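You operate a simulated robot arm through the tools that you are given. There is no shell and no other tool. Be economical: measure what you need, move in short steps, check, and stop when the job is done.

The job below is to be done with a simulated two-armed robot. You get a single attempt, and the scene is never put back.

TASK
Use the fitting jig to push a fitting into the grey hose.
Fine: hose from the wooden rack; feed one fitting, steady the hose, pull the lever and put it back up; the hose stays in the jig.
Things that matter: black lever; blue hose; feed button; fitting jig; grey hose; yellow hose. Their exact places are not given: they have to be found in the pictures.

Only the result counts: the job must be done as asked and must still hold three seconds after the hand-in. Knocking over, shifting, dropping, spilling or breaking anything else fails it.

THE ROBOT
Two 7-joint arms with fingered hands on one trunk, on a base that drives. Base frame: it is fixed to the floor where the robot stands at the start and does not move with it; the origin is under the middle of the robot, x ahead of it, y to its left, z up; the surface under the hand at the start is at about z = 860. Units: mm, rad, N and s.
The left shoulder is at the start at [-24, 88, 1177], the right one opposite. With the tool pointing down near the work surface each hand reaches from about 220 to 580 mm from the robot's upright axis, wherever it stands, measured 20 degrees to its own side. Places, roughly: black lever [1100, -300, 1000]; feed button [1100, -200, 900]; fitting jig [900, -300, 900]. Payload 2.4 kg a hand.
Tool frame (each hand has its own): the origin (TCP) lies between the finger pads and is the grasp point; the fingertips stand 17 mm ahead of it; z points along the fingers, y is the line along which they close. The gripper opens to 88 mm. The gripper's body begins 47 mm behind the TCP. The gripper is a hand of 2 fingers: y runs from the thumb to the fingers, the wrist lies at [0, 0, -165] in the tool frame, and closing takes about 1.5 s.
Orientation is that of the tool frame in the base frame, as [roll, pitch, yaw] about the fixed x, y, z axes, in that order (R = Rz(yaw) Ry(pitch) Rx(roll)). With the fingers straight down and closing along the base's y, the tool's x points along the base's -x, its y along +y and its z along -z.

THE INTERFACE
- The arms move only by the tool drive_tool. It takes "left_increments", "right_increments" or both (then of equal length, played together; a hand with none holds still); each is text: rows parted by semicolons, each of 7 numbers parted by spaces: the shift along the base's x, y, z in mm, then the turn, a rotation vector about the base's x, y, z in rad, then the gripper command, from -1 (shut) to 1 (fully open), values between in proportion. In form: dx dy dz rx ry rz grip; .... A call has 1 to 10 rows; each row shifts and turns the commanded pose from where the row before left it. A row lasts 0.2 s, in which the tool goes at most 50 mm and 0.15 rad; a call with a longer step from one row to the next is refused whole, and so is a gripper value outside its range. Where a pose cannot be reached the arm comes as near as it can. A force on the tool above 40 N (or 10 N above the force at the start of the call, whichever is more), or a blocked arm, ends the call early, and 0.2 s more pass. Each finger travels about 153 mm/s and halts on what it meets, pressing with about 33 N; the grip force reading is that of the motor and also rises with nothing between the fingers. The clock runs only during rows and for 0.2 s after the last one: add rows that do not move to give the fingers time. The reply holds the time, the measured pose of the TCP, the force on the tool along the base axes, the opening and the grip force, in the units named above and with some noise, with the torque about the TCP (base axes, N m) and any sound that the robot's microphone picked up.
- Cameras (640 x 400 px; columns grow to the right, rows downward): "scene" is now at [61.3, -30.8, 1101.9]; the picture's right is [-0.19, -0.98, -0.02], its down [-0.11, 0.04, -0.99] and it looks along [0.98, -0.18, -0.12] (base axes); focal length 214 px, centre (320, 200). "left" rides on the left gripper at [-50, 3, -63] in its tool frame; the picture's right is [-0.06, -1.00, 0.00], its down [0.78, -0.05, -0.62] and it looks along [0.62, -0.04, 0.79] (tool axes); focal length 275 px, centre (320, 200). "right" rides on the right gripper at [50, 3, -63] in its tool frame; the picture's right is [-0.06, 1.00, 0.00], its down [-0.78, -0.05, -0.62] and it looks along [-0.62, -0.04, 0.79] (tool axes); focal length 275 px, centre (320, 200).
- get_image(camera): a new picture of that camera. The clock stands still meanwhile.
- move_column(by): slides the trunk up (or, below 0, down) by that many mm; the arms and the scene camera ride with it, the base frame stays. It gives what a move gives, with no picture.
- roll_base(legs): drives the robot by 1 to 6 legs, each [ahead, left, turn to the left] in mm, mm and rad, along the robot's own axes; the way and the turn of a leg run together, so that a leg with both is an arc; at most 1500 mm and 3.142 rad a leg. The arms and the cameras ride along, it lands a little off, and it stops where it bumps. It gives what a move gives.
- preshape(shape, hand): the hand has 2 fingers and takes this shape, open, in about a second: jaw (thumb against the fingers, like two jaws); tri (thumb and two fingers); tip (a fingertip pinch); poke (one finger out to press); point (the index stretched); flat (the hand flat); cup (the hand cupped); fist (a fist). The gripper value then closes the fingers along that shape, each until it touches; the sizes above hold for jaw. It gives what a move gives, with no picture.
- turn_head(pan, tilt): turns the head with the scene camera to pan (to the left, within 1.047 rad either way) and tilt (down, from -0.506 to 1.204), counted from straight ahead of the robot. It gives what a move gives.
- locate(camera, pixels): there is no depth. For up to 12 entries [column, row, z] of the newest picture of that camera ("zoom" is the newest enlarged one), the place [x, y] in the base frame at which the ray of that pixel passes the height z, good to about 3 mm. The clock stands still meanwhile.
- inspect(camera, box): a new picture of the part [left, top, right, bottom] of that camera's present view, enlarged. The clock stands still meanwhile.
- close_job(): hands the job in; it is judged then, once.

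Keep the steps short. Do not move on a guess: measure, check each grasp and each placing, and mend mistakes. In all there are 80 turns and 62 pictures (those below and enlarged ones count). Leave the grippers open and the arms clear of the work at the hand-in unless told otherwise, and finish with a single line.

The tools are called after ">>>" by a JSON object that holds its "api" and its "payload". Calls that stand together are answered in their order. drive_tool: Moves the arms, as the interface text tells. Its arguments: {"type":"object","properties":{"left_increments":{"type":"string"},"right_increments":{"type":"string"}},"required":[]} The other tools are called the same way: move_column (by) slides the trunk up or down; preshape (shape, hand) gives the hand a shape; roll_base (legs) drives the base; turn_head (pan, tilt) turns the head that bears the scene camera; get_image (camera) takes a picture; locate (camera, pixels) gives the place at which the rays of pixels pass given heights; inspect (camera, box) takes an enlarged picture of a part of a camera's view; close_job () hands the job in.

At the start:

```text
time_s: 0.0
left_tcp_pos: [366.0, 20.1, 1185.6]
left_ee_rot: [3.104, 0.037, 3.093]
left_contact_force: [0.3, -0.3, -0.2]
left_moment: [0.03, 0.0, 0.02]
left_gripper_width: 87.9
left_grip_force: 0.1
left_shape: jaw
right_tcp_pos: [286.4, -282.4, 1181.1]
right_ee_rot: [-3.13, 0.017, 3.129]
right_contact_force: [0.1, -0.3, -0.3]
right_moment: [0.01, -0.02, 0.02]
right_gripper_width: 87.9
right_grip_force: 0.1
right_shape: jaw
trunk travel left (down, up): [-400.0, 450.0]
robot x, y, heading: [1.7, -7.8, -0.025]
head pan, tilt: [-0.162, 0.169]
```

scene: 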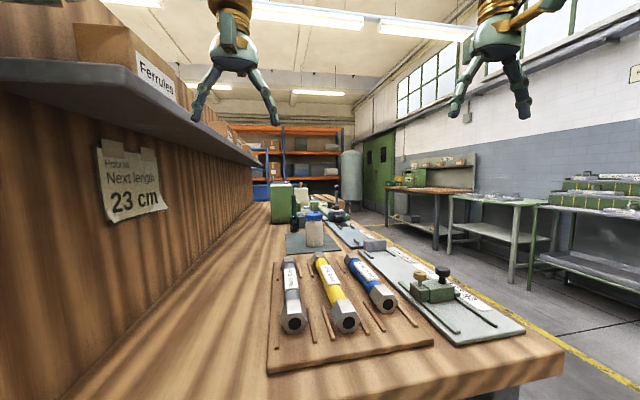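
right: 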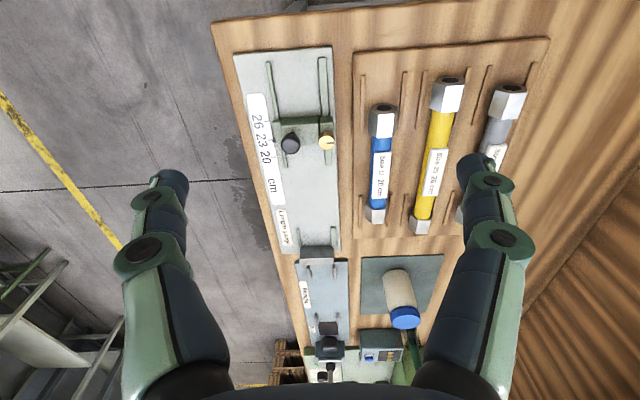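
left: 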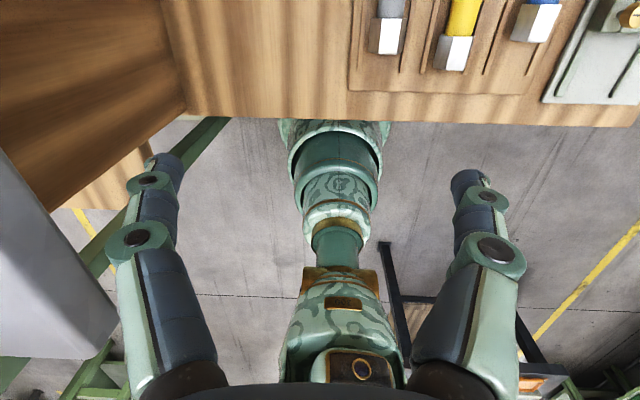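

I see the rack with three hoses, a length jig and further jigs down the bench. First I'll enlarge the work area ahead.

>>> {"api": "inspect", "payload": {"camera": "scene", "box": [250, 170, 410, 270]}}

>>> {"api": "inspect", "payload": {"camera": "scene", "box": [260, 230, 540, 400]}}

>>> {"api": "inspect", "payload": {"camera": "right", "box": [220, 220, 460, 390]}}

```text
4.00 times, centred on (330, 220) of scene
```

zoom: 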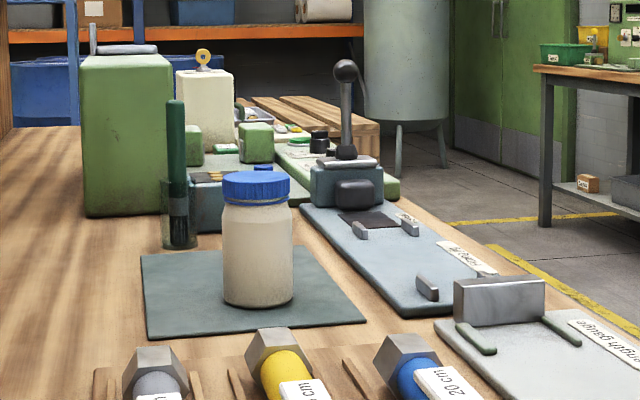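

```text
2.29 times, centred on (400, 315) of scene
```

zoom: 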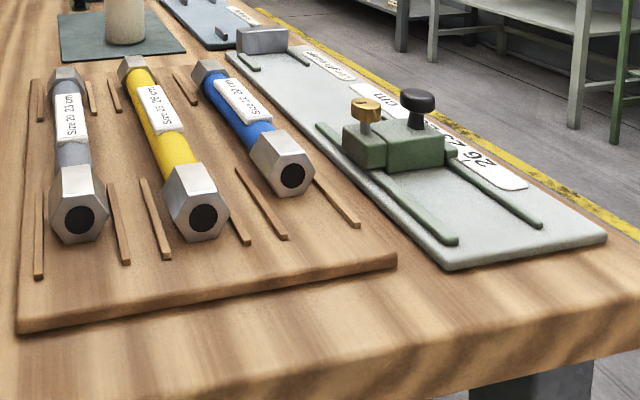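

```text
2.35 times, centred on (340, 305) of right
```

zoom: 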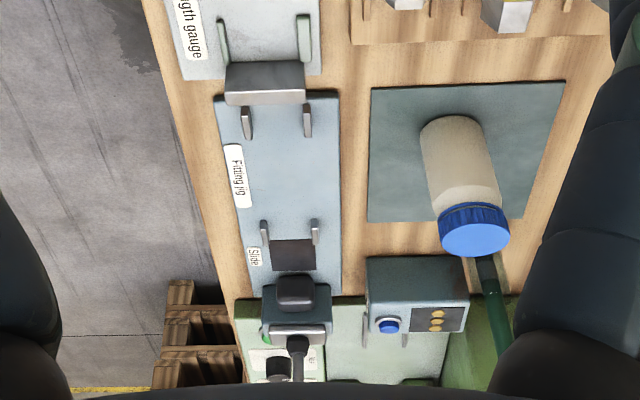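

I'll measure main landmarks: bench right edge, jig ends, button and hose. Then I'll look to the right for room to drive.

>>> {"api": "locate", "payload": {"camera": "scene", "pixels": [[563, 352, 860], [268, 372, 865], [293, 325, 880], [289, 260, 880], [523, 330, 865], [402, 247, 865], [347, 187, 1000], [313, 248, 865]]}}

>>> {"api": "locate", "payload": {"camera": "right", "pixels": [[320, 322, 880], [365, 357, 900], [505, 95, 885], [302, 262, 870], [345, 262, 870], [321, 250, 890], [470, 205, 885], [245, 380, 860], [214, 25, 860]]}}

>>> {"api": "turn_head", "payload": {"pan": -1.0, "tilt": 0.5}}

>>> {"api": "get_image", "payload": {"camera": "scene"}}

```text
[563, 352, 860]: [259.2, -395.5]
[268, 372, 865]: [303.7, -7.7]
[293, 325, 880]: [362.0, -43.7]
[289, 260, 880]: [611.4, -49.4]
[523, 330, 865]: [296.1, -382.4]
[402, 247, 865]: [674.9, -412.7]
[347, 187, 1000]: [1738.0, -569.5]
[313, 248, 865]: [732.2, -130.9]
```

```text
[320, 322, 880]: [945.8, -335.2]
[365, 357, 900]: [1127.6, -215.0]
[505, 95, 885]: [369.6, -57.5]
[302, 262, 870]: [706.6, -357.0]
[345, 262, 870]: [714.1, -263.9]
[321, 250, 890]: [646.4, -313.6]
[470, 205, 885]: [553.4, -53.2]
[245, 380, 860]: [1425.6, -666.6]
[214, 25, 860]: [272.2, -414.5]
```

```text
time_s: 1.2
left_tcp_pos: [401.6, 17.5, 1164.5]
left_ee_rot: [3.092, 0.009, 3.062]
left_contact_force: [0.0, -0.4, 0.3]
left_moment: [0.03, 0.01, -0.01]
left_gripper_width: 87.7
left_grip_force: 0.0
left_shape: jaw
right_tcp_pos: [329.3, -284.2, 1163.7]
right_ee_rot: [-3.121, -0.021, 3.123]
right_contact_force: [0.0, 0.4, 0.4]
right_moment: [-0.02, 0.0, 0.02]
right_gripper_width: 87.9
right_grip_force: 0.0
right_shape: jaw
trunk travel left (down, up): [-400.0, 450.0]
robot x, y, heading: [1.4, -8.6, -0.03]
head pan, tilt: [-1.0, 0.499]
```

```text
55 pictures are left
```

scene: 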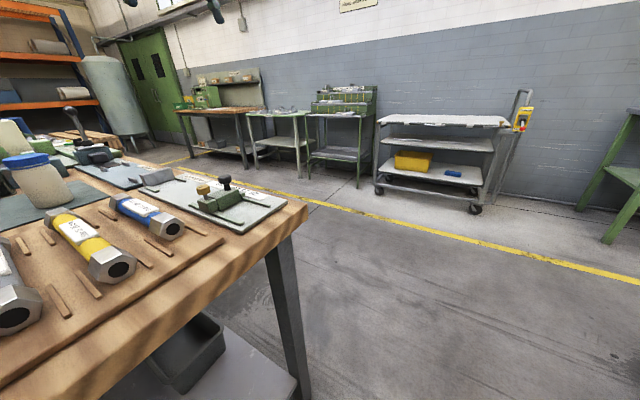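

The aisle is clear. I'll move the right hand ahead to look at the jig and the left one back to view the grey hose from above.

>>> {"api": "drive_tool", "payload": {"right_increments": "40 -5 0 0 0 0 1; 40 -5 0 0 0 0 1; 40 -5 0 0 0 0 1; 40 -5 0 0 0 0 1; 20 0 0 0 0 0 1; 0 0 0 0 0 0 1", "left_increments": "20 10 0 0 0 0 1; 20 10 0 0 0 0 1; 20 10 0 0 0 0 1; 20 10 0 0 0 0 1; 20 10 0 0 0 0 1; 0 0 0 0 0 0 1"}}

>>> {"api": "get_image", "payload": {"camera": "right"}}

>>> {"api": "get_image", "payload": {"camera": "left"}}

```text
time_s: 1.5
left_tcp_pos: [431.8, 26.0, 1154.7]
left_ee_rot: [3.06, 0.011, 3.021]
left_contact_force: [-0.2, 0.6, 0.8]
left_moment: [-0.04, -0.02, 0.0]
left_gripper_width: 87.9
left_grip_force: 0.0
left_shape: jaw
right_tcp_pos: [383.1, -270.6, 1144.4]
right_ee_rot: [-3.116, -0.056, -3.115]
right_contact_force: [0.0, 0.6, 0.8]
right_moment: [-0.04, 0.02, 0.0]
right_gripper_width: 87.8
right_grip_force: 0.0
right_shape: jaw
trunk travel left (down, up): [-400.0, 450.0]
robot x, y, heading: [-3.0, 0.2, -0.001]
head pan, tilt: [-1.0, 0.499]
stopped in row 1 (left hand): the arm was blocked; the commanded pose is now the measured one
```

```text
54 pictures are left
```

right: 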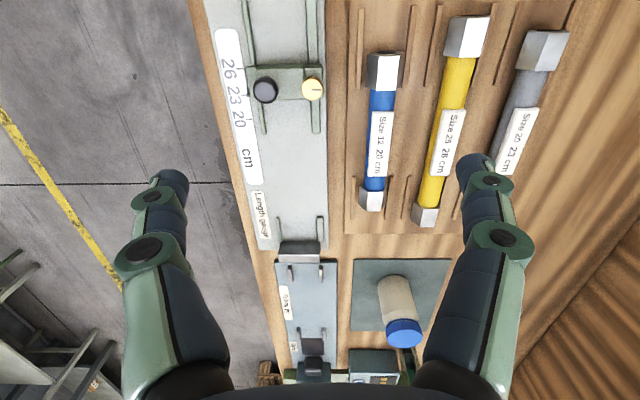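

```text
53 pictures are left
```

left: 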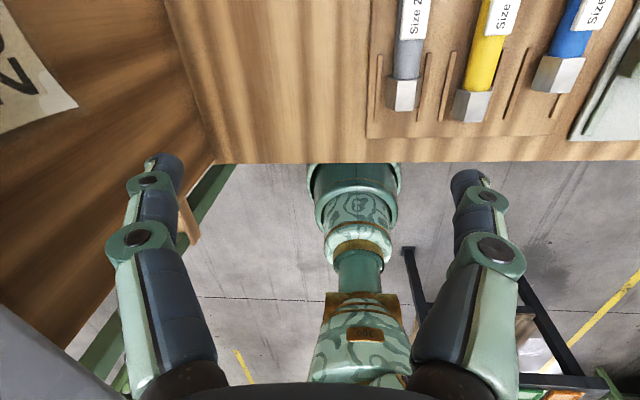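

The left arm met something (likely the shelf side). I'll roll the base right for room and enlarge the jig view.

>>> {"api": "roll_base", "payload": {"legs": [[0, -200, 0]]}}

>>> {"api": "turn_head", "payload": {"pan": 0.0, "tilt": 0.45}}

>>> {"api": "get_image", "payload": {"camera": "scene"}}

>>> {"api": "inspect", "payload": {"camera": "right", "box": [260, 230, 500, 390]}}

```text
time_s: 2.2
left_tcp_pos: [458.9, 31.6, 1133.8]
left_ee_rot: [3.053, 0.001, 2.978]
left_contact_force: [-0.2, 0.5, -0.3]
left_moment: [-0.01, -0.01, 0.02]
left_gripper_width: 87.8
left_grip_force: 0.1
left_shape: jaw
right_tcp_pos: [426.5, -257.1, 1118.0]
right_ee_rot: [-3.103, -0.105, -3.104]
right_contact_force: [0.3, -0.3, 0.3]
right_moment: [-0.04, 0.01, 0.02]
right_gripper_width: 88.2
right_grip_force: 0.0
right_shape: jaw
trunk travel left (down, up): [-400.0, 450.0]
robot x, y, heading: [-8.0, -9.5, 0.013]
head pan, tilt: [-1.0, 0.499]
stopped in leg 1: the robot was blocked; the commanded pose is now the measured one
```

```text
time_s: 3.5
left_tcp_pos: [456.9, 31.0, 1133.7]
left_ee_rot: [3.058, -0.003, 2.982]
left_contact_force: [-0.4, 1.0, 0.4]
left_moment: [-0.01, -0.03, -0.01]
left_gripper_width: 88.0
left_grip_force: 0.1
left_shape: jaw
right_tcp_pos: [423.9, -263.3, 1121.3]
right_ee_rot: [-3.106, -0.099, -3.113]
right_contact_force: [-0.2, -0.1, -0.2]
right_moment: [0.0, 0.02, 0.02]
right_gripper_width: 88.2
right_grip_force: 0.1
right_shape: jaw
trunk travel left (down, up): [-400.0, 450.0]
robot x, y, heading: [-12.2, -6.7, 0.007]
head pan, tilt: [0.0, 0.45]
```

```text
52 pictures are left
```

scene: 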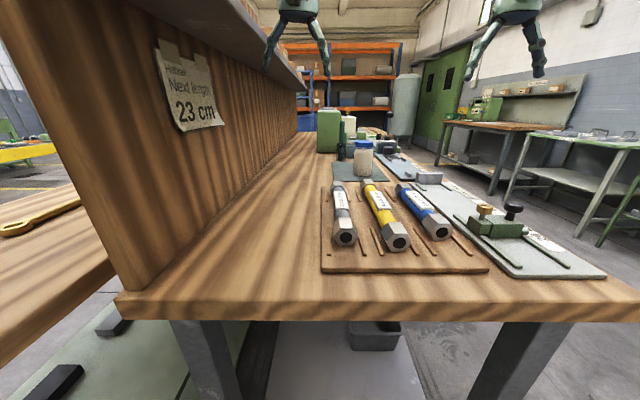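

```text
2.50 times, centred on (380, 310) of right
```

zoom: 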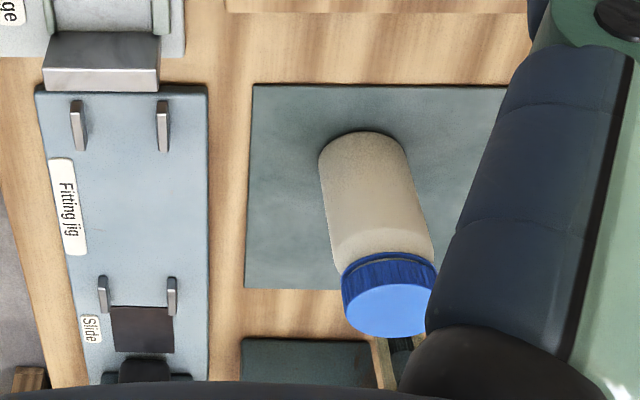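

Rolling sideways was blocked, and the left elbow is likely against the shelf. I'll try backing straight out of the bench.

>>> {"api": "roll_base", "payload": {"legs": [[-200, 0, 0]]}}

>>> {"api": "get_image", "payload": {"camera": "left"}}

```text
time_s: 4.2
left_tcp_pos: [475.8, 39.7, 1120.9]
left_ee_rot: [3.055, -0.013, 2.99]
left_contact_force: [0.3, -0.2, -0.1]
left_moment: [0.01, -0.01, 0.0]
left_gripper_width: 87.8
left_grip_force: 0.1
left_shape: jaw
right_tcp_pos: [452.7, -256.1, 1100.7]
right_ee_rot: [-3.104, -0.136, -3.109]
right_contact_force: [-0.2, -0.3, 0.2]
right_moment: [-0.04, 0.0, -0.02]
right_gripper_width: 88.0
right_grip_force: 0.1
right_shape: jaw
trunk travel left (down, up): [-400.0, 450.0]
robot x, y, heading: [-21.5, -5.9, 0.026]
head pan, tilt: [0.0, 0.45]
stopped in leg 1: the robot was blocked; the commanded pose is now the measured one
```

```text
50 pictures are left
```

left: 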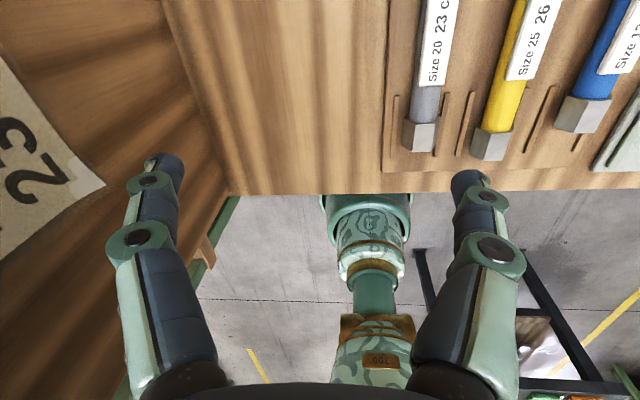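

Something still blocks. I'll look to both sides with the head to find the contact.

>>> {"api": "turn_head", "payload": {"pan": 1.0, "tilt": 0.1}}

>>> {"api": "get_image", "payload": {"camera": "scene"}}

>>> {"api": "turn_head", "payload": {"pan": -1.0, "tilt": 0.9}}

>>> {"api": "get_image", "payload": {"camera": "scene"}}

```text
time_s: 5.5
left_tcp_pos: [476.9, 39.1, 1123.0]
left_ee_rot: [3.057, -0.007, 2.992]
left_contact_force: [0.7, -0.1, 0.0]
left_moment: [0.0, -0.02, -0.01]
left_gripper_width: 87.8
left_grip_force: 0.0
left_shape: jaw
right_tcp_pos: [451.9, -259.1, 1100.9]
right_ee_rot: [-3.104, -0.136, -3.111]
right_contact_force: [0.2, 0.2, 0.0]
right_moment: [-0.02, 0.02, -0.01]
right_gripper_width: 88.0
right_grip_force: 0.1
right_shape: jaw
trunk travel left (down, up): [-400.0, 450.0]
robot x, y, heading: [-13.7, -10.5, 0.015]
head pan, tilt: [1.0, 0.099]
```

```text
49 pictures are left
```

scene: 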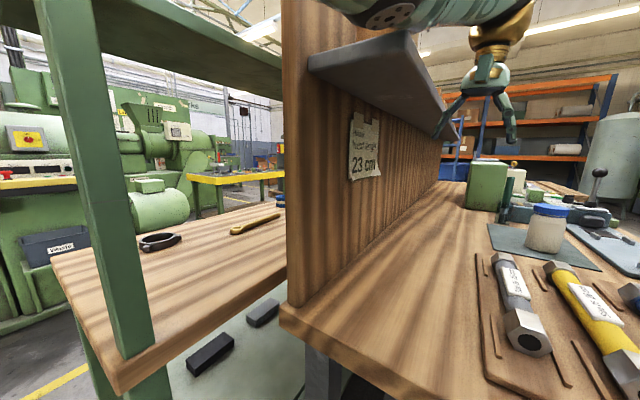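

```text
time_s: 7.4
left_tcp_pos: [477.6, 41.0, 1124.2]
left_ee_rot: [3.056, -0.007, 2.994]
left_contact_force: [-0.6, -0.1, 0.0]
left_moment: [-0.02, 0.03, 0.01]
left_gripper_width: 88.0
left_grip_force: 0.0
left_shape: jaw
right_tcp_pos: [453.0, -258.6, 1100.5]
right_ee_rot: [-3.103, -0.138, -3.112]
right_contact_force: [0.6, 0.3, -0.1]
right_moment: [-0.02, 0.01, 0.0]
right_gripper_width: 88.0
right_grip_force: 0.1
right_shape: jaw
trunk travel left (down, up): [-400.0, 450.0]
robot x, y, heading: [-14.0, -4.7, 0.02]
head pan, tilt: [-1.0, 0.901]
```

```text
48 pictures are left
```

scene: 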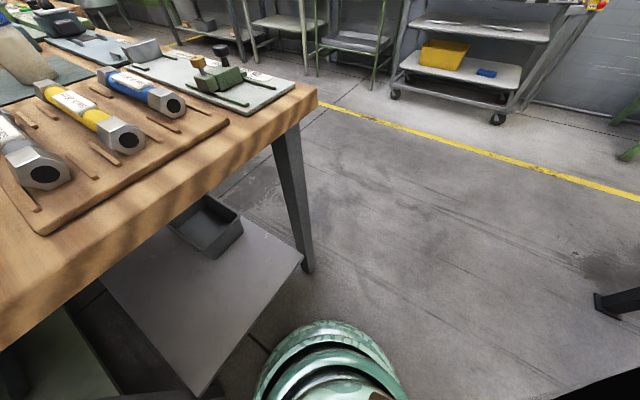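

The left forearm runs right beside the panel's front edge (pixel ~(330,10)). I'll shift the left hand to the right and back, away from the panel, and draw the right hand aside too.

>>> {"api": "drive_tool", "payload": {"left_increments": "0 -20 0 0 0 0 1; -20 -20 0 0 0 0 1; -25 -15 0 0 0 0 1; -25 -15 0 0 0 0 1; -25 -5 0 0 0 0 1; 0 0 0 0 0 0 1", "right_increments": "0 -20 0 0 0 0 1; -20 -20 0 0 0 0 1; -25 -20 0 0 0 0 1; -25 -20 0 0 0 0 1; -25 0 0 0 0 0 1; 0 0 0 0 0 0 1"}}

```text
time_s: 7.8
left_tcp_pos: [483.6, 55.2, 1122.0]
left_ee_rot: [3.051, 0.0, 3.024]
left_contact_force: [0.4, 0.1, -0.7]
left_moment: [0.01, -0.01, -0.01]
left_gripper_width: 87.8
left_grip_force: 0.0
left_shape: jaw
right_tcp_pos: [473.5, -244.8, 1087.6]
right_ee_rot: [-3.109, -0.154, -3.079]
right_contact_force: [-0.1, -0.3, -0.2]
right_moment: [0.0, 0.02, -0.02]
right_gripper_width: 88.2
right_grip_force: 0.1
right_shape: jaw
trunk travel left (down, up): [-400.0, 450.0]
robot x, y, heading: [-18.4, 2.8, 0.052]
head pan, tilt: [-1.0, 0.901]
stopped in row 1 (left hand): the arm was blocked; the commanded pose is now the measured one
```

The arm still goes the wrong way. I need to see the left forearm and shelf directly, so I'll look up-left.

>>> {"api": "turn_head", "payload": {"pan": 0.6, "tilt": -0.45}}

>>> {"api": "get_image", "payload": {"camera": "scene"}}

```text
time_s: 9.4
left_tcp_pos: [483.2, 54.1, 1122.0]
left_ee_rot: [3.057, 0.002, 3.024]
left_contact_force: [-0.6, -0.4, 0.0]
left_moment: [0.0, -0.01, 0.0]
left_gripper_width: 88.1
left_grip_force: 0.0
left_shape: jaw
right_tcp_pos: [470.2, -249.2, 1092.2]
right_ee_rot: [-3.102, -0.151, -3.089]
right_contact_force: [0.0, -0.3, -0.1]
right_moment: [-0.01, 0.0, -0.02]
right_gripper_width: 88.0
right_grip_force: 0.0
right_shape: jaw
trunk travel left (down, up): [-400.0, 450.0]
robot x, y, heading: [-16.8, -2.9, 0.044]
head pan, tilt: [0.6, -0.45]
```

```text
47 pictures are left
```

scene: 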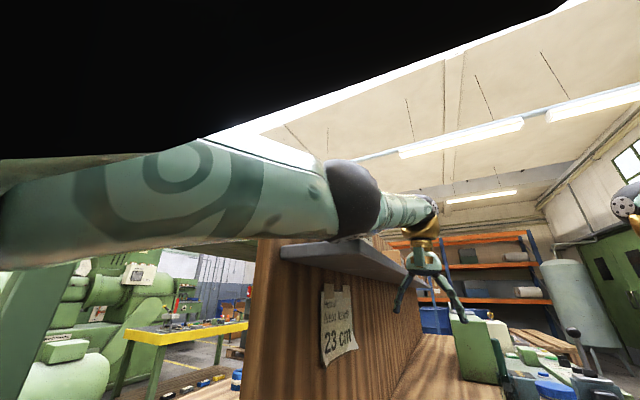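

The left elbow sits on the panel's top and shelf (pixel ~(350,215)). Raising the trunk will lift it clear.

>>> {"api": "move_column", "payload": {"by": 150}}

>>> {"api": "get_image", "payload": {"camera": "scene"}}

```text
time_s: 11.2
left_tcp_pos: [502.1, 45.4, 1273.7]
left_ee_rot: [3.062, 0.002, 3.005]
left_contact_force: [0.7, -0.9, 0.3]
left_moment: [-0.01, -0.01, 0.04]
left_gripper_width: 88.0
left_grip_force: 0.0
left_shape: jaw
right_tcp_pos: [485.1, -257.9, 1234.6]
right_ee_rot: [-3.099, -0.169, -3.108]
right_contact_force: [-0.5, 1.2, -0.7]
right_moment: [-0.03, 0.0, -0.01]
right_gripper_width: 88.0
right_grip_force: 0.0
right_shape: jaw
trunk travel left (down, up): [-550.0, 300.0]
robot x, y, heading: [-15.3, -6.6, 0.028]
head pan, tilt: [0.6, -0.45]
```

```text
46 pictures are left
```

scene: 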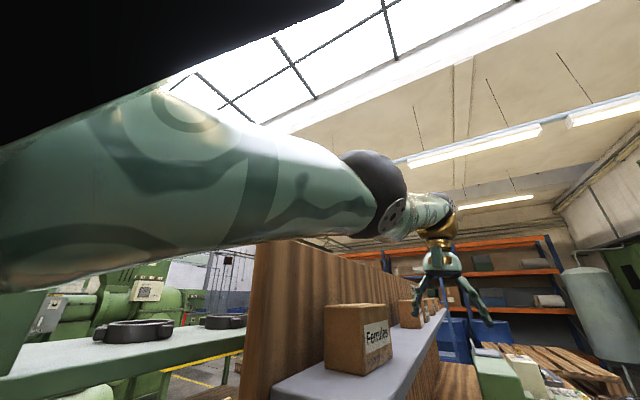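

The trunk is up and the arm looks clear. Next I back off 200 mm, then go right 230 mm.

>>> {"api": "roll_base", "payload": {"legs": [[-200, 0, 0], [0, -230, 0]]}}

>>> {"api": "turn_head", "payload": {"pan": 0.2, "tilt": 0.4}}

>>> {"api": "get_image", "payload": {"camera": "scene"}}

```text
time_s: 14.1
left_tcp_pos: [311.1, -188.0, 1273.0]
left_ee_rot: [3.058, 0.002, 3.008]
left_contact_force: [-0.3, -0.2, 0.5]
left_moment: [-0.01, 0.0, 0.01]
left_gripper_width: 87.8
left_grip_force: 0.1
left_shape: jaw
right_tcp_pos: [295.4, -491.1, 1234.7]
right_ee_rot: [-3.102, -0.167, -3.103]
right_contact_force: [0.2, 0.6, -0.3]
right_moment: [-0.01, -0.05, 0.04]
right_gripper_width: 88.1
right_grip_force: 0.2
right_shape: jaw
trunk travel left (down, up): [-550.0, 300.0]
robot x, y, heading: [-207.6, -236.4, 0.026]
head pan, tilt: [0.6, -0.45]
```

```text
time_s: 15.2
left_tcp_pos: [309.9, -188.5, 1272.8]
left_ee_rot: [3.061, 0.003, 3.008]
left_contact_force: [0.0, -0.3, -0.6]
left_moment: [0.0, -0.04, 0.0]
left_gripper_width: 88.0
left_grip_force: 0.1
left_shape: jaw
right_tcp_pos: [294.1, -489.7, 1233.9]
right_ee_rot: [-3.101, -0.166, -3.105]
right_contact_force: [-0.7, 0.6, -0.2]
right_moment: [-0.02, 0.02, -0.01]
right_gripper_width: 88.1
right_grip_force: 0.1
right_shape: jaw
trunk travel left (down, up): [-550.0, 300.0]
robot x, y, heading: [-207.4, -236.8, 0.021]
head pan, tilt: [0.201, 0.4]
```

```text
45 pictures are left
```

scene: 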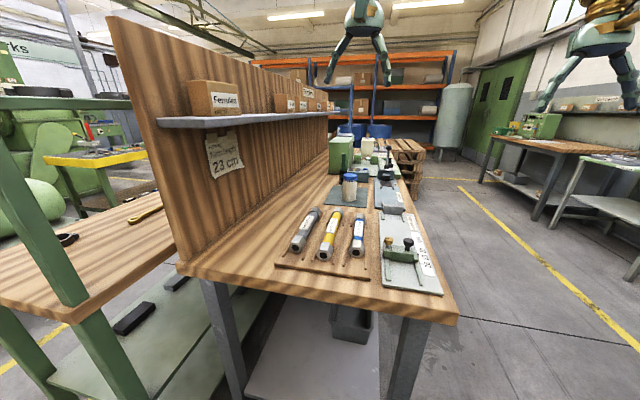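

All clear and nothing was disturbed. I'll drive ahead 200 mm with more side room; the arms remain high.

>>> {"api": "roll_base", "payload": {"legs": [[200, 0, -0.02]]}}

>>> {"api": "get_image", "payload": {"camera": "right"}}

>>> {"api": "get_image", "payload": {"camera": "left"}}

```text
time_s: 16.9
left_tcp_pos: [514.4, -196.1, 1273.4]
left_ee_rot: [3.059, 0.002, 2.985]
left_contact_force: [0.5, 0.0, 0.1]
left_moment: [0.03, -0.01, 0.02]
left_gripper_width: 87.9
left_grip_force: 0.2
left_shape: jaw
right_tcp_pos: [493.9, -498.8, 1234.2]
right_ee_rot: [-3.1, -0.168, -3.126]
right_contact_force: [-0.3, 0.4, -0.2]
right_moment: [-0.04, -0.02, 0.02]
right_gripper_width: 88.3
right_grip_force: 0.1
right_shape: jaw
trunk travel left (down, up): [-550.0, 300.0]
robot x, y, heading: [-5.7, -239.7, -0.002]
head pan, tilt: [0.201, 0.4]
```

```text
44 pictures are left
```

right: 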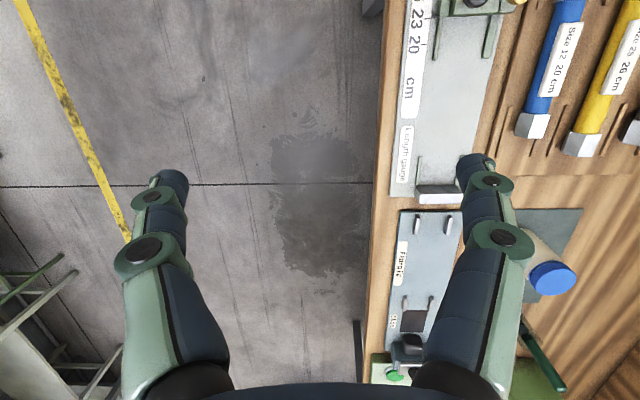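

```text
43 pictures are left
```

left: 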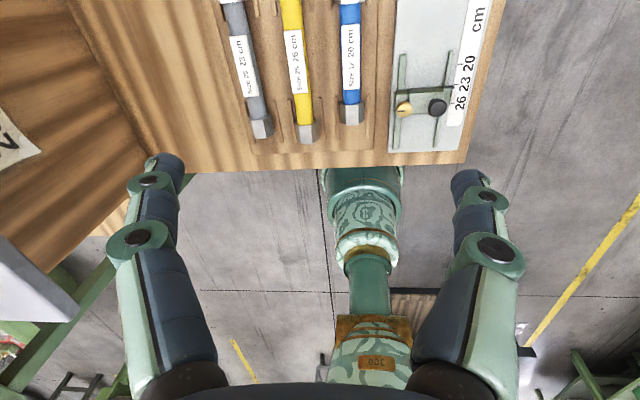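

Both cameras look fine. I'll bring the left hand over the grey hose (about x 470, y −50), square both hands, and move the right one slightly left for a jig view.

>>> {"api": "drive_tool", "payload": {"left_increments": "-10 30 -10 -0.02 0 0.04 1; -10 30 -20 -0.02 0 0.04 1; -10 30 -20 -0.02 0 0.04 1; -10 30 -20 -0.02 0 0.037 1; -4 24 -20 0 0 0 1; 0 0 -20 0 0 0 1; 0 0 0 0 0 0 1", "right_increments": "0 25 0 0.01 -0.04 0 1; 0 25 0 0.01 -0.04 0 1; 0 25 0 0.01 -0.04 0 1; 0 25 0 0.01 -0.048 0 1; 0 20 0 0 0 0 1; 0 0 0 0 0 0 1; 0 0 0 0 0 0 1"}}

>>> {"api": "get_image", "payload": {"camera": "right"}}

>>> {"api": "get_image", "payload": {"camera": "left"}}

```text
time_s: 18.5
left_tcp_pos: [542.2, -80.2, 1185.2]
left_ee_rot: [3.139, 0.008, -3.14]
left_contact_force: [0.3, 0.2, 0.6]
left_moment: [0.0, -0.03, 0.0]
left_gripper_width: 88.3
left_grip_force: 0.0
left_shape: jaw
left hand out of reach, approached as far as the arm can: row 1, 2, 3, 4, 5
right_tcp_pos: [490.9, -378.9, 1234.4]
right_ee_rot: [-3.139, 0.002, -3.12]
right_contact_force: [-0.4, -0.4, 0.2]
right_moment: [-0.02, -0.01, 0.04]
right_gripper_width: 87.9
right_grip_force: 0.1
right_shape: jaw
trunk travel left (down, up): [-550.0, 300.0]
robot x, y, heading: [-4.8, -235.4, 0.003]
head pan, tilt: [0.201, 0.4]
```

```text
42 pictures are left
```

right: 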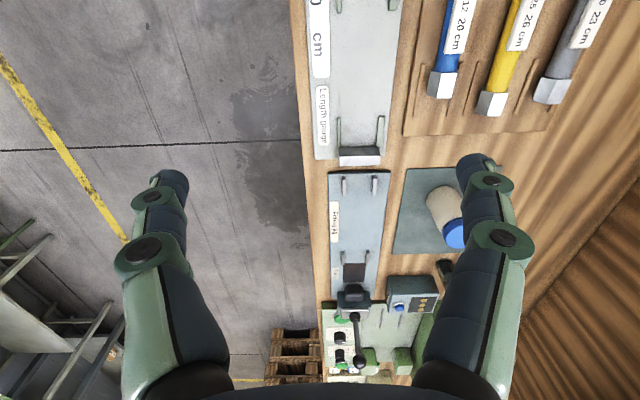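

```text
41 pictures are left
```

left: 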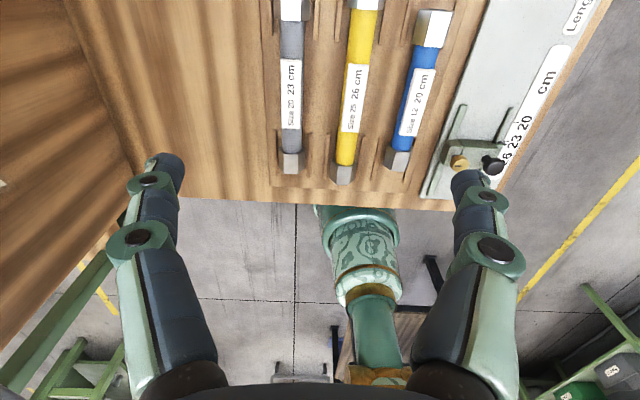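

I'll enlarge the jig and the hoses' far ends.

>>> {"api": "inspect", "payload": {"camera": "right", "box": [310, 150, 470, 250]}}

>>> {"api": "inspect", "payload": {"camera": "right", "box": [310, 250, 470, 390]}}

>>> {"api": "inspect", "payload": {"camera": "left", "box": [230, 0, 470, 190]}}

>>> {"api": "locate", "payload": {"camera": "left", "pixels": [[291, 175, 885], [291, 150, 885], [292, 20, 885], [280, 95, 885], [302, 95, 885], [282, 165, 885], [300, 165, 885]]}}

>>> {"api": "locate", "payload": {"camera": "right", "pixels": [[552, 92, 885], [537, 90, 885], [566, 95, 885], [347, 182, 880], [375, 184, 880], [345, 258, 880], [368, 258, 880], [355, 272, 870], [354, 292, 890], [400, 308, 900], [359, 355, 950], [360, 160, 890]]}}

```text
4.00 times, centred on (390, 200) of right
```

zoom: 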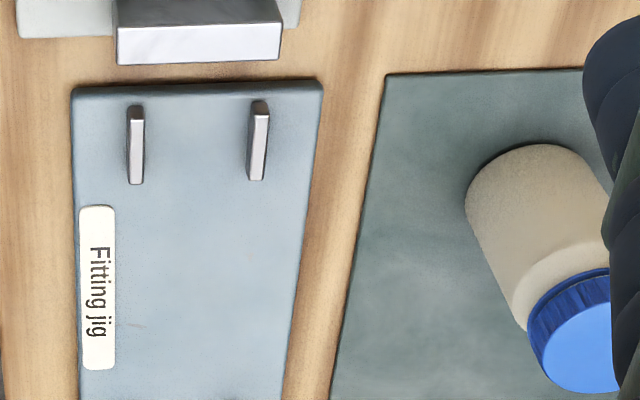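

```text
2.86 times, centred on (390, 320) of right
```

zoom: 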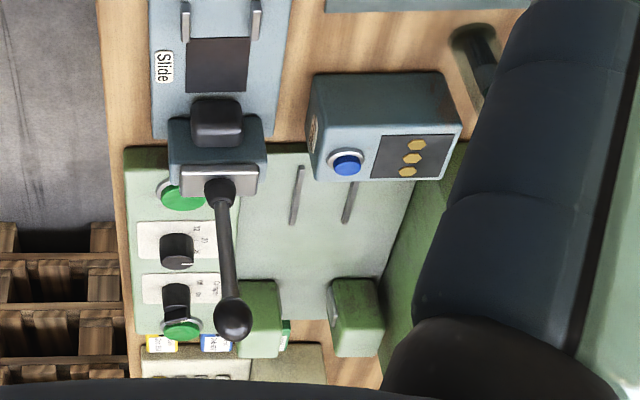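

```text
2.11 times, centred on (350, 95) of left
```

zoom: 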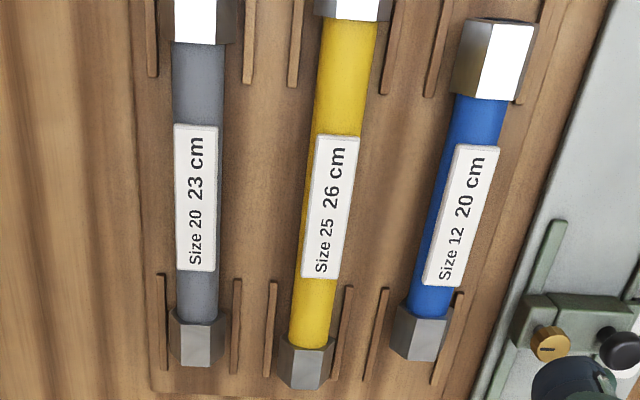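

```text
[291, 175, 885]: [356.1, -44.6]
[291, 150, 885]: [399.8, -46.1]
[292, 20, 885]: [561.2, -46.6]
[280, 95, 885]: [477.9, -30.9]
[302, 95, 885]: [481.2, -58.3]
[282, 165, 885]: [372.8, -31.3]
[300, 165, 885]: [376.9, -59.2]
```

```text
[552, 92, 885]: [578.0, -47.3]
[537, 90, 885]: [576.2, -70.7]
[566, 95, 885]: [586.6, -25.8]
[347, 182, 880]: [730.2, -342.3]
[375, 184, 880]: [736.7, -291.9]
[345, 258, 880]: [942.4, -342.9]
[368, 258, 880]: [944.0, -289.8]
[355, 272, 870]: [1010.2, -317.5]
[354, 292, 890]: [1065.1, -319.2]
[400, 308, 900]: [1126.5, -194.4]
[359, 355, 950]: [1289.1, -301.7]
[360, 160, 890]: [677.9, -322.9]
```

Hoses look symmetric with hex ends; grey is at y≈−46, x≈357–592. The jig's cradle posts are at x≈735 and 943, y −343/−291. Before lowering the trunk, I'll check the left elbow against the shelf.

>>> {"api": "turn_head", "payload": {"pan": 0.6, "tilt": 0.0}}

>>> {"api": "get_image", "payload": {"camera": "scene"}}

```text
time_s: 19.3
left_tcp_pos: [542.7, -80.2, 1186.7]
left_ee_rot: [3.14, 0.009, -3.138]
left_contact_force: [0.3, -0.7, 0.7]
left_moment: [-0.04, -0.05, -0.01]
left_gripper_width: 88.2
left_grip_force: 0.0
left_shape: jaw
right_tcp_pos: [490.5, -380.0, 1234.2]
right_ee_rot: [-3.137, 0.001, -3.123]
right_contact_force: [-0.1, -0.4, 0.1]
right_moment: [0.01, 0.03, -0.01]
right_gripper_width: 88.3
right_grip_force: 0.1
right_shape: jaw
trunk travel left (down, up): [-550.0, 300.0]
robot x, y, heading: [-5.9, -237.2, 0.006]
head pan, tilt: [0.6, 0.0]
```

```text
37 pictures are left
```

scene: 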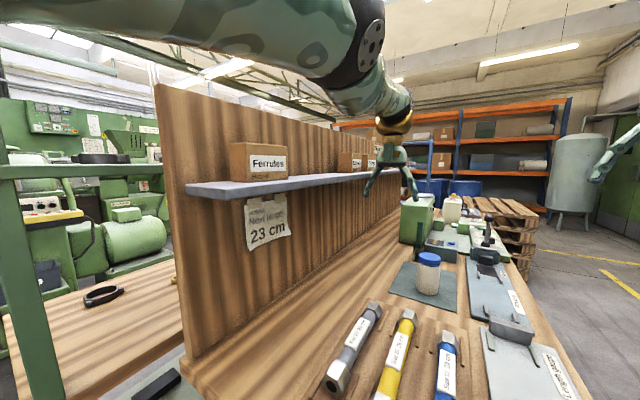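

Checking the shelf corner position.

>>> {"api": "locate", "payload": {"camera": "scene", "pixels": [[200, 195, 1200], [200, 195, 1180], [200, 195, 1160], [340, 365, 885], [155, 88, 1400], [155, 88, 1350], [370, 305, 885], [377, 312, 885], [180, 345, 860]]}}

>>> {"api": "drive_tool", "payload": {"left_increments": "-20 0 0 0 0 0 1; -20 0 0 0 0 0 1; -20 0 0 0 0 0 1; -10 0 0 0 0 0 1; 0 0 0 0 0 0 1"}}

```text
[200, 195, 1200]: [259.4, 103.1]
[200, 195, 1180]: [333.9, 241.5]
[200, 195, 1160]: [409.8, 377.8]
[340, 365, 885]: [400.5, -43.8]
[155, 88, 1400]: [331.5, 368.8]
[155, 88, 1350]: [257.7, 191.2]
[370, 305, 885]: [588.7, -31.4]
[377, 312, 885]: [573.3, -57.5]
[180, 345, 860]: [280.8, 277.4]
```

```text
time_s: 20.5
left_tcp_pos: [541.3, -80.3, 1184.8]
left_ee_rot: [3.141, 0.006, -3.139]
left_contact_force: [0.4, 0.7, 0.4]
left_moment: [0.0, 0.01, -0.01]
left_gripper_width: 87.9
left_grip_force: 0.0
left_shape: jaw
left hand out of reach, approached as far as the arm can: row 1, 2, 3, 4
right_tcp_pos: [490.3, -379.7, 1234.8]
right_ee_rot: [-3.138, 0.001, -3.123]
right_contact_force: [0.3, -0.5, 0.4]
right_moment: [0.01, 0.01, 0.02]
right_gripper_width: 87.7
right_grip_force: 0.1
right_shape: jaw
trunk travel left (down, up): [-550.0, 300.0]
robot x, y, heading: [-3.8, -235.2, 0.005]
head pan, tilt: [0.6, 0.0]
```

Shelf edge lies at y≥+100, so the elbow has room now. I'll lower the trunk 150 mm to regain reach.

>>> {"api": "move_column", "payload": {"by": -150}}

>>> {"api": "drive_tool", "payload": {"left_increments": "-10 0 -5 0 0 0 1; -15 0 -5 0 0 0 1; -15 0 -5 0 0 0 1; 0 0 0 0 0 0 1"}}

```text
time_s: 22.3
left_tcp_pos: [547.3, -82.0, 1015.9]
left_ee_rot: [3.139, -0.034, -3.137]
left_contact_force: [0.6, 0.4, 0.3]
left_moment: [0.02, 0.02, 0.0]
left_gripper_width: 88.0
left_grip_force: 0.1
left_shape: jaw
right_tcp_pos: [491.4, -378.9, 1085.6]
right_ee_rot: [-3.138, 0.001, -3.122]
right_contact_force: [0.2, 0.7, -0.5]
right_moment: [0.01, 0.02, -0.03]
right_gripper_width: 88.0
right_grip_force: 0.0
right_shape: jaw
trunk travel left (down, up): [-400.0, 450.0]
robot x, y, heading: [-1.1, -236.4, 0.006]
head pan, tilt: [0.6, 0.0]
```

```text
time_s: 23.3
left_tcp_pos: [546.8, -83.3, 998.1]
left_ee_rot: [3.14, -0.036, -3.137]
left_contact_force: [0.2, -0.3, 0.4]
left_moment: [0.0, 0.04, 0.03]
left_gripper_width: 87.9
left_grip_force: 0.1
left_shape: jaw
left hand out of reach, approached as far as the arm can: row 1, 2, 3
right_tcp_pos: [492.3, -379.0, 1085.6]
right_ee_rot: [-3.136, 0.0, -3.122]
right_contact_force: [-0.1, 1.2, -0.7]
right_moment: [-0.01, 0.01, -0.01]
right_gripper_width: 87.8
right_grip_force: 0.0
right_shape: jaw
trunk travel left (down, up): [-400.0, 450.0]
robot x, y, heading: [-2.2, -238.2, -0.003]
head pan, tilt: [0.6, 0.0]
```

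X motion back is refused though z works, so a joint limit is likely. I'll test with a small yaw the other way.

>>> {"api": "drive_tool", "payload": {"left_increments": "0 -20 20 0 0 -0.1 1; -15 -10 20 0 0 -0.1 1; -20 -10 20 0 0 -0.1 1; -20 -10 20 0 0 0 1; -20 0 0 0 0 0 1; -20 0 0 0 0 0 1; 0 0 0 0 0 0 1"}}

```text
time_s: 24.9
left_tcp_pos: [535.9, -140.1, 1088.7]
left_ee_rot: [3.141, -0.034, 2.844]
left_contact_force: [0.4, -0.5, 0.6]
left_moment: [0.02, 0.02, 0.03]
left_gripper_width: 88.3
left_grip_force: 0.0
left_shape: jaw
left hand out of reach, approached as far as the arm can: row 2, 3, 4, 5, 6
right_tcp_pos: [491.2, -378.0, 1085.2]
right_ee_rot: [-3.14, 0.002, -3.12]
right_contact_force: [0.3, 0.5, 0.4]
right_moment: [0.02, 0.02, -0.02]
right_gripper_width: 88.2
right_grip_force: 0.0
right_shape: jaw
trunk travel left (down, up): [-400.0, 450.0]
robot x, y, heading: [-5.7, -235.0, 0.001]
head pan, tilt: [0.6, 0.0]
```

Still limited. I'll look at the arm's configuration.

>>> {"api": "turn_head", "payload": {"pan": 0.5, "tilt": -0.25}}

>>> {"api": "get_image", "payload": {"camera": "scene"}}

```text
time_s: 25.6
left_tcp_pos: [536.0, -140.0, 1087.9]
left_ee_rot: [3.14, -0.035, 2.845]
left_contact_force: [0.0, -0.3, -0.9]
left_moment: [0.0, 0.04, 0.01]
left_gripper_width: 88.0
left_grip_force: 0.1
left_shape: jaw
right_tcp_pos: [491.8, -378.1, 1085.4]
right_ee_rot: [-3.138, 0.002, -3.122]
right_contact_force: [-0.3, 0.3, -0.7]
right_moment: [0.0, 0.03, 0.01]
right_gripper_width: 87.9
right_grip_force: 0.1
right_shape: jaw
trunk travel left (down, up): [-400.0, 450.0]
robot x, y, heading: [-2.7, -234.1, 0.001]
head pan, tilt: [0.499, -0.25]
```

```text
36 pictures are left
```

scene: 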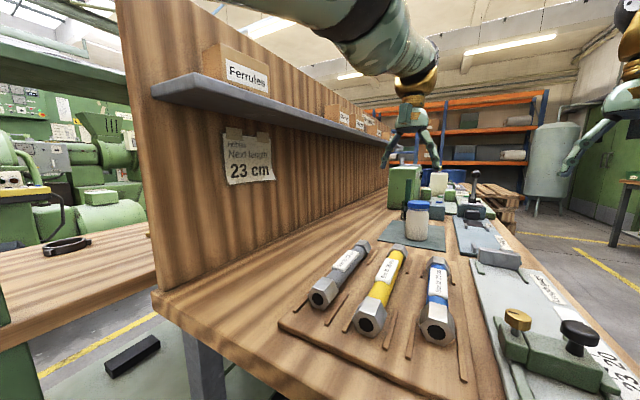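

The elbow is high with a steep forearm. I'll raise the hand and bring it back to let the arm reconfigure.

>>> {"api": "drive_tool", "payload": {"left_increments": "0 0 30 0 0 0 1; 0 0 35 0 0 0 1; -20 0 35 0 0 0 1; -30 0 30 0 0 0 1; -30 0 0 0 0 0 1; -30 0 0 0 0 0 1; -30 0 0 0 0 0 1; -30 0 0 0 0 0 1; 0 0 0 0 0 0 1"}}

```text
time_s: 27.6
left_tcp_pos: [504.6, -135.8, 1204.2]
left_ee_rot: [3.139, -0.029, 2.843]
left_contact_force: [0.2, -0.2, 0.0]
left_moment: [0.01, 0.03, 0.0]
left_gripper_width: 88.2
left_grip_force: 0.1
left_shape: jaw
left hand out of reach, approached as far as the arm can: row 1, 2, 3, 4, 5, 6, 7, 8
right_tcp_pos: [492.2, -378.9, 1084.2]
right_ee_rot: [-3.14, 0.001, -3.124]
right_contact_force: [0.1, 0.0, -0.2]
right_moment: [-0.01, 0.0, 0.01]
right_gripper_width: 88.0
right_grip_force: 0.0
right_shape: jaw
trunk travel left (down, up): [-400.0, 450.0]
robot x, y, heading: [-8.2, -235.1, 0.005]
head pan, tilt: [0.499, -0.25]
```

Reach is limited only close-in; I can use the base for distance instead. I'll test whether the hand can yaw −90° here, as needed later at the jig.

>>> {"api": "drive_tool", "payload": {"left_increments": "20 0 -10 0 0 -0.14 1; 20 0 -10 0 0 -0.14 1; 10 0 -10 0 0 -0.14 1; 0 0 0 0 0 -0.14 1; 0 0 0 0 0 -0.14 1; 0 0 0 0 0 -0.14 1; 0 0 0 0 0 -0.14 1; 0 0 0 0 0 -0.14 1; 0 0 0 0 0 -0.14 1; 0 0 0 0 0 0 1"}}

```text
time_s: 29.9
left_tcp_pos: [527.9, -126.2, 1151.2]
left_ee_rot: [3.14, -0.033, 1.582]
left_contact_force: [-0.3, -1.0, 0.1]
left_moment: [0.01, -0.03, -0.01]
left_gripper_width: 88.2
left_grip_force: 0.2
left_shape: jaw
left hand out of reach, approached as far as the arm can: row 1, 2, 3
right_tcp_pos: [491.6, -378.9, 1083.7]
right_ee_rot: [-3.138, 0.003, -3.121]
right_contact_force: [-1.0, 0.0, -0.5]
right_moment: [-0.02, 0.0, 0.01]
right_gripper_width: 87.7
right_grip_force: 0.1
right_shape: jaw
trunk travel left (down, up): [-400.0, 450.0]
robot x, y, heading: [-7.1, -237.9, -0.001]
head pan, tilt: [0.499, -0.25]
```

Yaw works. I'll turn it back square and drive the base back 90 mm so that the hand comes over the hose.

>>> {"api": "drive_tool", "payload": {"left_increments": "0 0 -10 0 0 0.142 1; 0 0 -10 0 0 0.142 1; 0 0 -10 0 0 0.142 1; 0 0 -10 0 0 0.142 1; 0 0 -10 0 0 0.142 1; 0 0 -10 0 0 0.142 1; 0 10 -10 0 0 0.142 1; 10 10 -10 0 0 0.142 1; 10 10 -10 0 0 0.142 1; 0 10 -10 0 0 0.142 1"}}

>>> {"api": "roll_base", "payload": {"legs": [[-90, 0, 0]]}}

>>> {"api": "drive_tool", "payload": {"left_increments": "0 10 -20 0 0 0.13 1; 0 10 -20 0 0 0 1; 0 10 -20 0 0 0 1; 0 0 0 0 0 0 1"}}

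>>> {"api": "get_image", "payload": {"camera": "left"}}

```text
time_s: 32.0
left_tcp_pos: [545.7, -86.1, 1050.7]
left_ee_rot: [3.14, -0.034, 3.008]
left_contact_force: [-0.3, 1.2, -0.1]
left_moment: [-0.02, -0.05, 0.04]
left_gripper_width: 88.1
left_grip_force: 0.0
left_shape: jaw
right_tcp_pos: [492.7, -377.6, 1083.7]
right_ee_rot: [-3.136, 0.003, -3.123]
right_contact_force: [-0.4, 0.0, -0.5]
right_moment: [0.0, 0.0, 0.02]
right_gripper_width: 88.1
right_grip_force: 0.0
right_shape: jaw
trunk travel left (down, up): [-400.0, 450.0]
robot x, y, heading: [-1.4, -231.9, 0.006]
head pan, tilt: [0.499, -0.25]
```

```text
time_s: 33.2
left_tcp_pos: [455.9, -86.2, 1050.9]
left_ee_rot: [3.141, -0.035, 3.008]
left_contact_force: [0.6, -0.2, 0.6]
left_moment: [0.01, 0.01, -0.01]
left_gripper_width: 87.7
left_grip_force: 0.0
left_shape: jaw
right_tcp_pos: [402.5, -378.2, 1085.3]
right_ee_rot: [-3.139, 0.003, -3.12]
right_contact_force: [0.2, -0.8, 0.2]
right_moment: [0.0, 0.01, 0.01]
right_gripper_width: 88.1
right_grip_force: 0.1
right_shape: jaw
trunk travel left (down, up): [-400.0, 450.0]
robot x, y, heading: [-94.3, -238.0, 0.001]
head pan, tilt: [0.499, -0.25]
```

```text
time_s: 34.2
left_tcp_pos: [455.6, -55.8, 990.2]
left_ee_rot: [3.141, -0.034, 3.137]
left_contact_force: [-0.5, 0.5, 0.0]
left_moment: [-0.02, 0.0, 0.0]
left_gripper_width: 88.0
left_grip_force: 0.1
left_shape: jaw
right_tcp_pos: [401.6, -378.4, 1085.0]
right_ee_rot: [-3.137, 0.003, -3.119]
right_contact_force: [0.0, -0.4, -0.2]
right_moment: [0.01, 0.04, 0.02]
right_gripper_width: 88.1
right_grip_force: 0.0
right_shape: jaw
trunk travel left (down, up): [-400.0, 450.0]
robot x, y, heading: [-92.5, -235.7, 0.005]
head pan, tilt: [0.499, -0.25]
```

```text
35 pictures are left
```

left: 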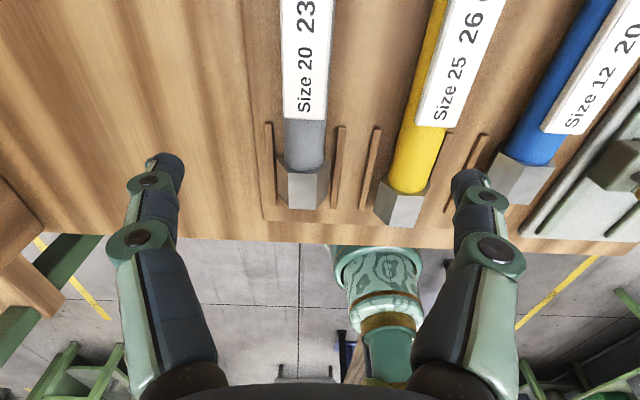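

I'll measure the hose axis at the hose-mid height.

>>> {"api": "locate", "payload": {"camera": "left", "pixels": [[285, 140, 890], [325, 140, 890], [301, 60, 900], [302, 210, 875], [285, 170, 890], [325, 170, 890], [283, 30, 890], [336, 30, 890], [377, 200, 885]]}}

```text
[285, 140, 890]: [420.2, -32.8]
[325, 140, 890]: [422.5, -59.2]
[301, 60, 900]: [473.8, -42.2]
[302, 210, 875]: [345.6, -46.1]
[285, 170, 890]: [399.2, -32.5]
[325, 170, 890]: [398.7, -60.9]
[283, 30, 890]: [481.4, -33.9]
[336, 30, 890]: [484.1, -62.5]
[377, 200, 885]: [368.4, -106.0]
```

Axis at y≈−47. I'll narrow the fingers to ~60 mm, shift to (470, −47) and go down to z≈920.

>>> {"api": "drive_tool", "payload": {"left_increments": "7 4.5 0 0 0 0 0.36; 7 4.5 0 0 0 0 0.36; 0 0 -20 0 0 0 0.36; 0 0 -20 0 0 0 0.36; 0 0 -15 0 0 0 0.36; 0 0 -15 0 0 0 0.36; 0 0 0 0 0 0 0.36"}}

>>> {"api": "get_image", "payload": {"camera": "left"}}

```text
time_s: 35.8
left_tcp_pos: [452.2, -45.2, 921.9]
left_ee_rot: [3.138, -0.034, 3.136]
left_contact_force: [0.2, 0.2, -0.2]
left_moment: [0.01, 0.01, 0.02]
left_gripper_width: 60.1
left_grip_force: 0.0
left_shape: jaw
left hand out of reach, approached as far as the arm can: row 1, 2, 5
right_tcp_pos: [400.4, -378.5, 1084.6]
right_ee_rot: [-3.138, 0.002, -3.121]
right_contact_force: [-0.9, 0.0, 0.3]
right_moment: [0.03, -0.01, 0.0]
right_gripper_width: 88.1
right_grip_force: 0.0
right_shape: jaw
trunk travel left (down, up): [-400.0, 450.0]
robot x, y, heading: [-94.5, -238.5, 0.003]
head pan, tilt: [0.499, -0.25]
```

```text
34 pictures are left
```

left: 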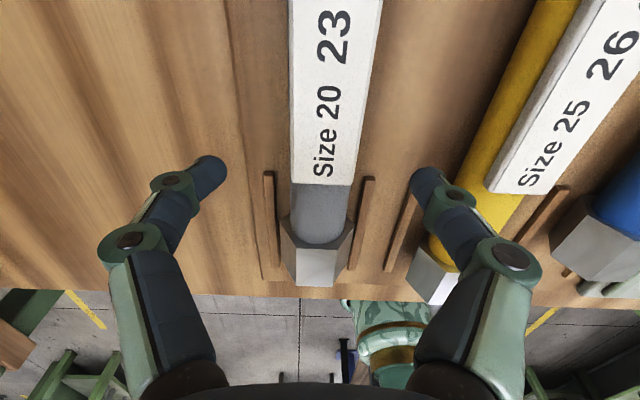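

Fingers straddle the grey hose, clear of yellow. I'll go down in small steps to z≈895.

>>> {"api": "drive_tool", "payload": {"left_increments": "0 -1 -10 0 0 0 0.36; 0 0 -10 0 0 0 0.36; 0 0 -6 0 0 0 0.36; 0 0 0 0 0 0 0.36"}}

>>> {"api": "inspect", "payload": {"camera": "left", "box": [160, 60, 520, 300]}}

```text
time_s: 36.8
left_tcp_pos: [448.4, -45.1, 897.6]
left_ee_rot: [3.14, -0.034, 3.136]
left_contact_force: [-0.2, -0.2, 0.0]
left_moment: [0.0, 0.02, 0.0]
left_gripper_width: 60.2
left_grip_force: 0.0
left_shape: jaw
left hand out of reach, approached as far as the arm can: row 2
right_tcp_pos: [400.2, -377.5, 1084.2]
right_ee_rot: [-3.138, 0.002, -3.122]
right_contact_force: [-0.5, -0.6, -0.8]
right_moment: [-0.04, 0.0, 0.04]
right_gripper_width: 88.1
right_grip_force: 0.0
right_shape: jaw
trunk travel left (down, up): [-400.0, 450.0]
robot x, y, heading: [-93.3, -237.8, 0.008]
head pan, tilt: [0.499, -0.25]
```

```text
1.67 times, centred on (340, 180) of left
```

zoom: 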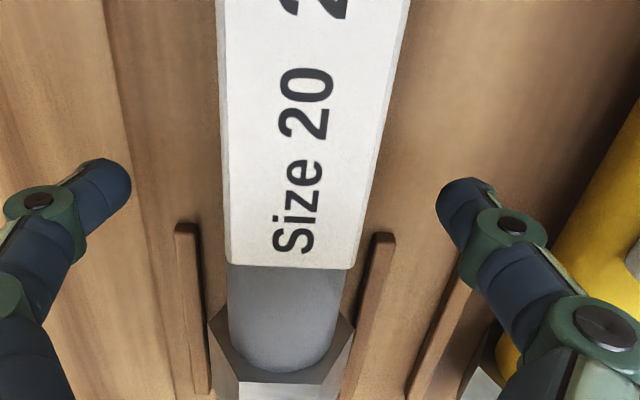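

The hose lies between the pads. I'll go 4 mm lower and close.

>>> {"api": "drive_tool", "payload": {"left_increments": "0 -1 -4 0 0 0 0.36; 0 0 0 0 0 0 -0.2; 0 0 0 0 0 0 -1; 0 0 0 0 0 0 -1; 0 0 0 0 0 0 -1; 0 0 0 0 0 0 -1; 0 0 0 0 0 0 -1"}}

```text
time_s: 38.4
left_tcp_pos: [445.0, -47.0, 894.1]
left_ee_rot: [3.141, -0.033, 3.136]
left_contact_force: [0.1, 0.6, 0.7]
left_moment: [0.02, -0.02, 0.02]
left_gripper_width: 23.9
left_grip_force: 33.2
left_shape: jaw
left hand out of reach, approached as far as the arm can: row 1
right_tcp_pos: [402.4, -377.8, 1085.1]
right_ee_rot: [-3.138, 0.001, -3.12]
right_contact_force: [0.6, 0.9, -0.1]
right_moment: [0.0, -0.01, -0.03]
right_gripper_width: 87.7
right_grip_force: 0.1
right_shape: jaw
trunk travel left (down, up): [-400.0, 450.0]
robot x, y, heading: [-91.1, -235.2, 0.008]
head pan, tilt: [0.499, -0.25]
```

Gripped at 23.9 mm. I'll lift straight by the column.

>>> {"api": "move_column", "payload": {"by": 140}}

>>> {"api": "get_image", "payload": {"camera": "left"}}

```text
time_s: 40.0
left_tcp_pos: [443.6, -45.9, 1051.7]
left_ee_rot: [-3.142, -0.003, 3.137]
left_contact_force: [-0.2, -0.4, -1.8]
left_moment: [0.03, 0.05, -0.03]
left_gripper_width: 24.3
left_grip_force: 32.5
left_shape: jaw
right_tcp_pos: [403.1, -377.0, 1224.4]
right_ee_rot: [-3.137, 0.002, -3.121]
right_contact_force: [0.6, -0.3, 0.1]
right_moment: [0.0, 0.01, 0.01]
right_gripper_width: 88.1
right_grip_force: 0.0
right_shape: jaw
trunk travel left (down, up): [-540.0, 310.0]
robot x, y, heading: [-96.0, -237.2, 0.003]
head pan, tilt: [0.499, -0.25]
```

```text
32 pictures are left
```

left: 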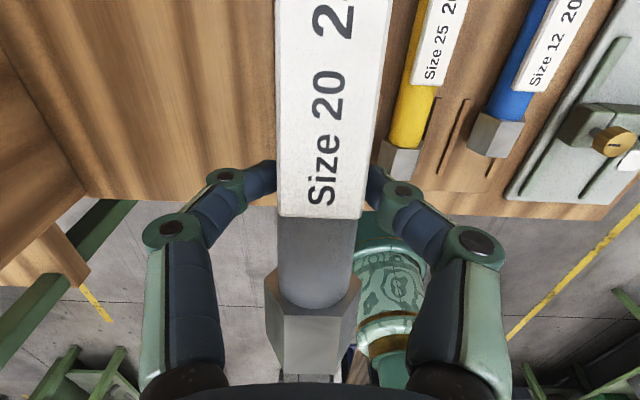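

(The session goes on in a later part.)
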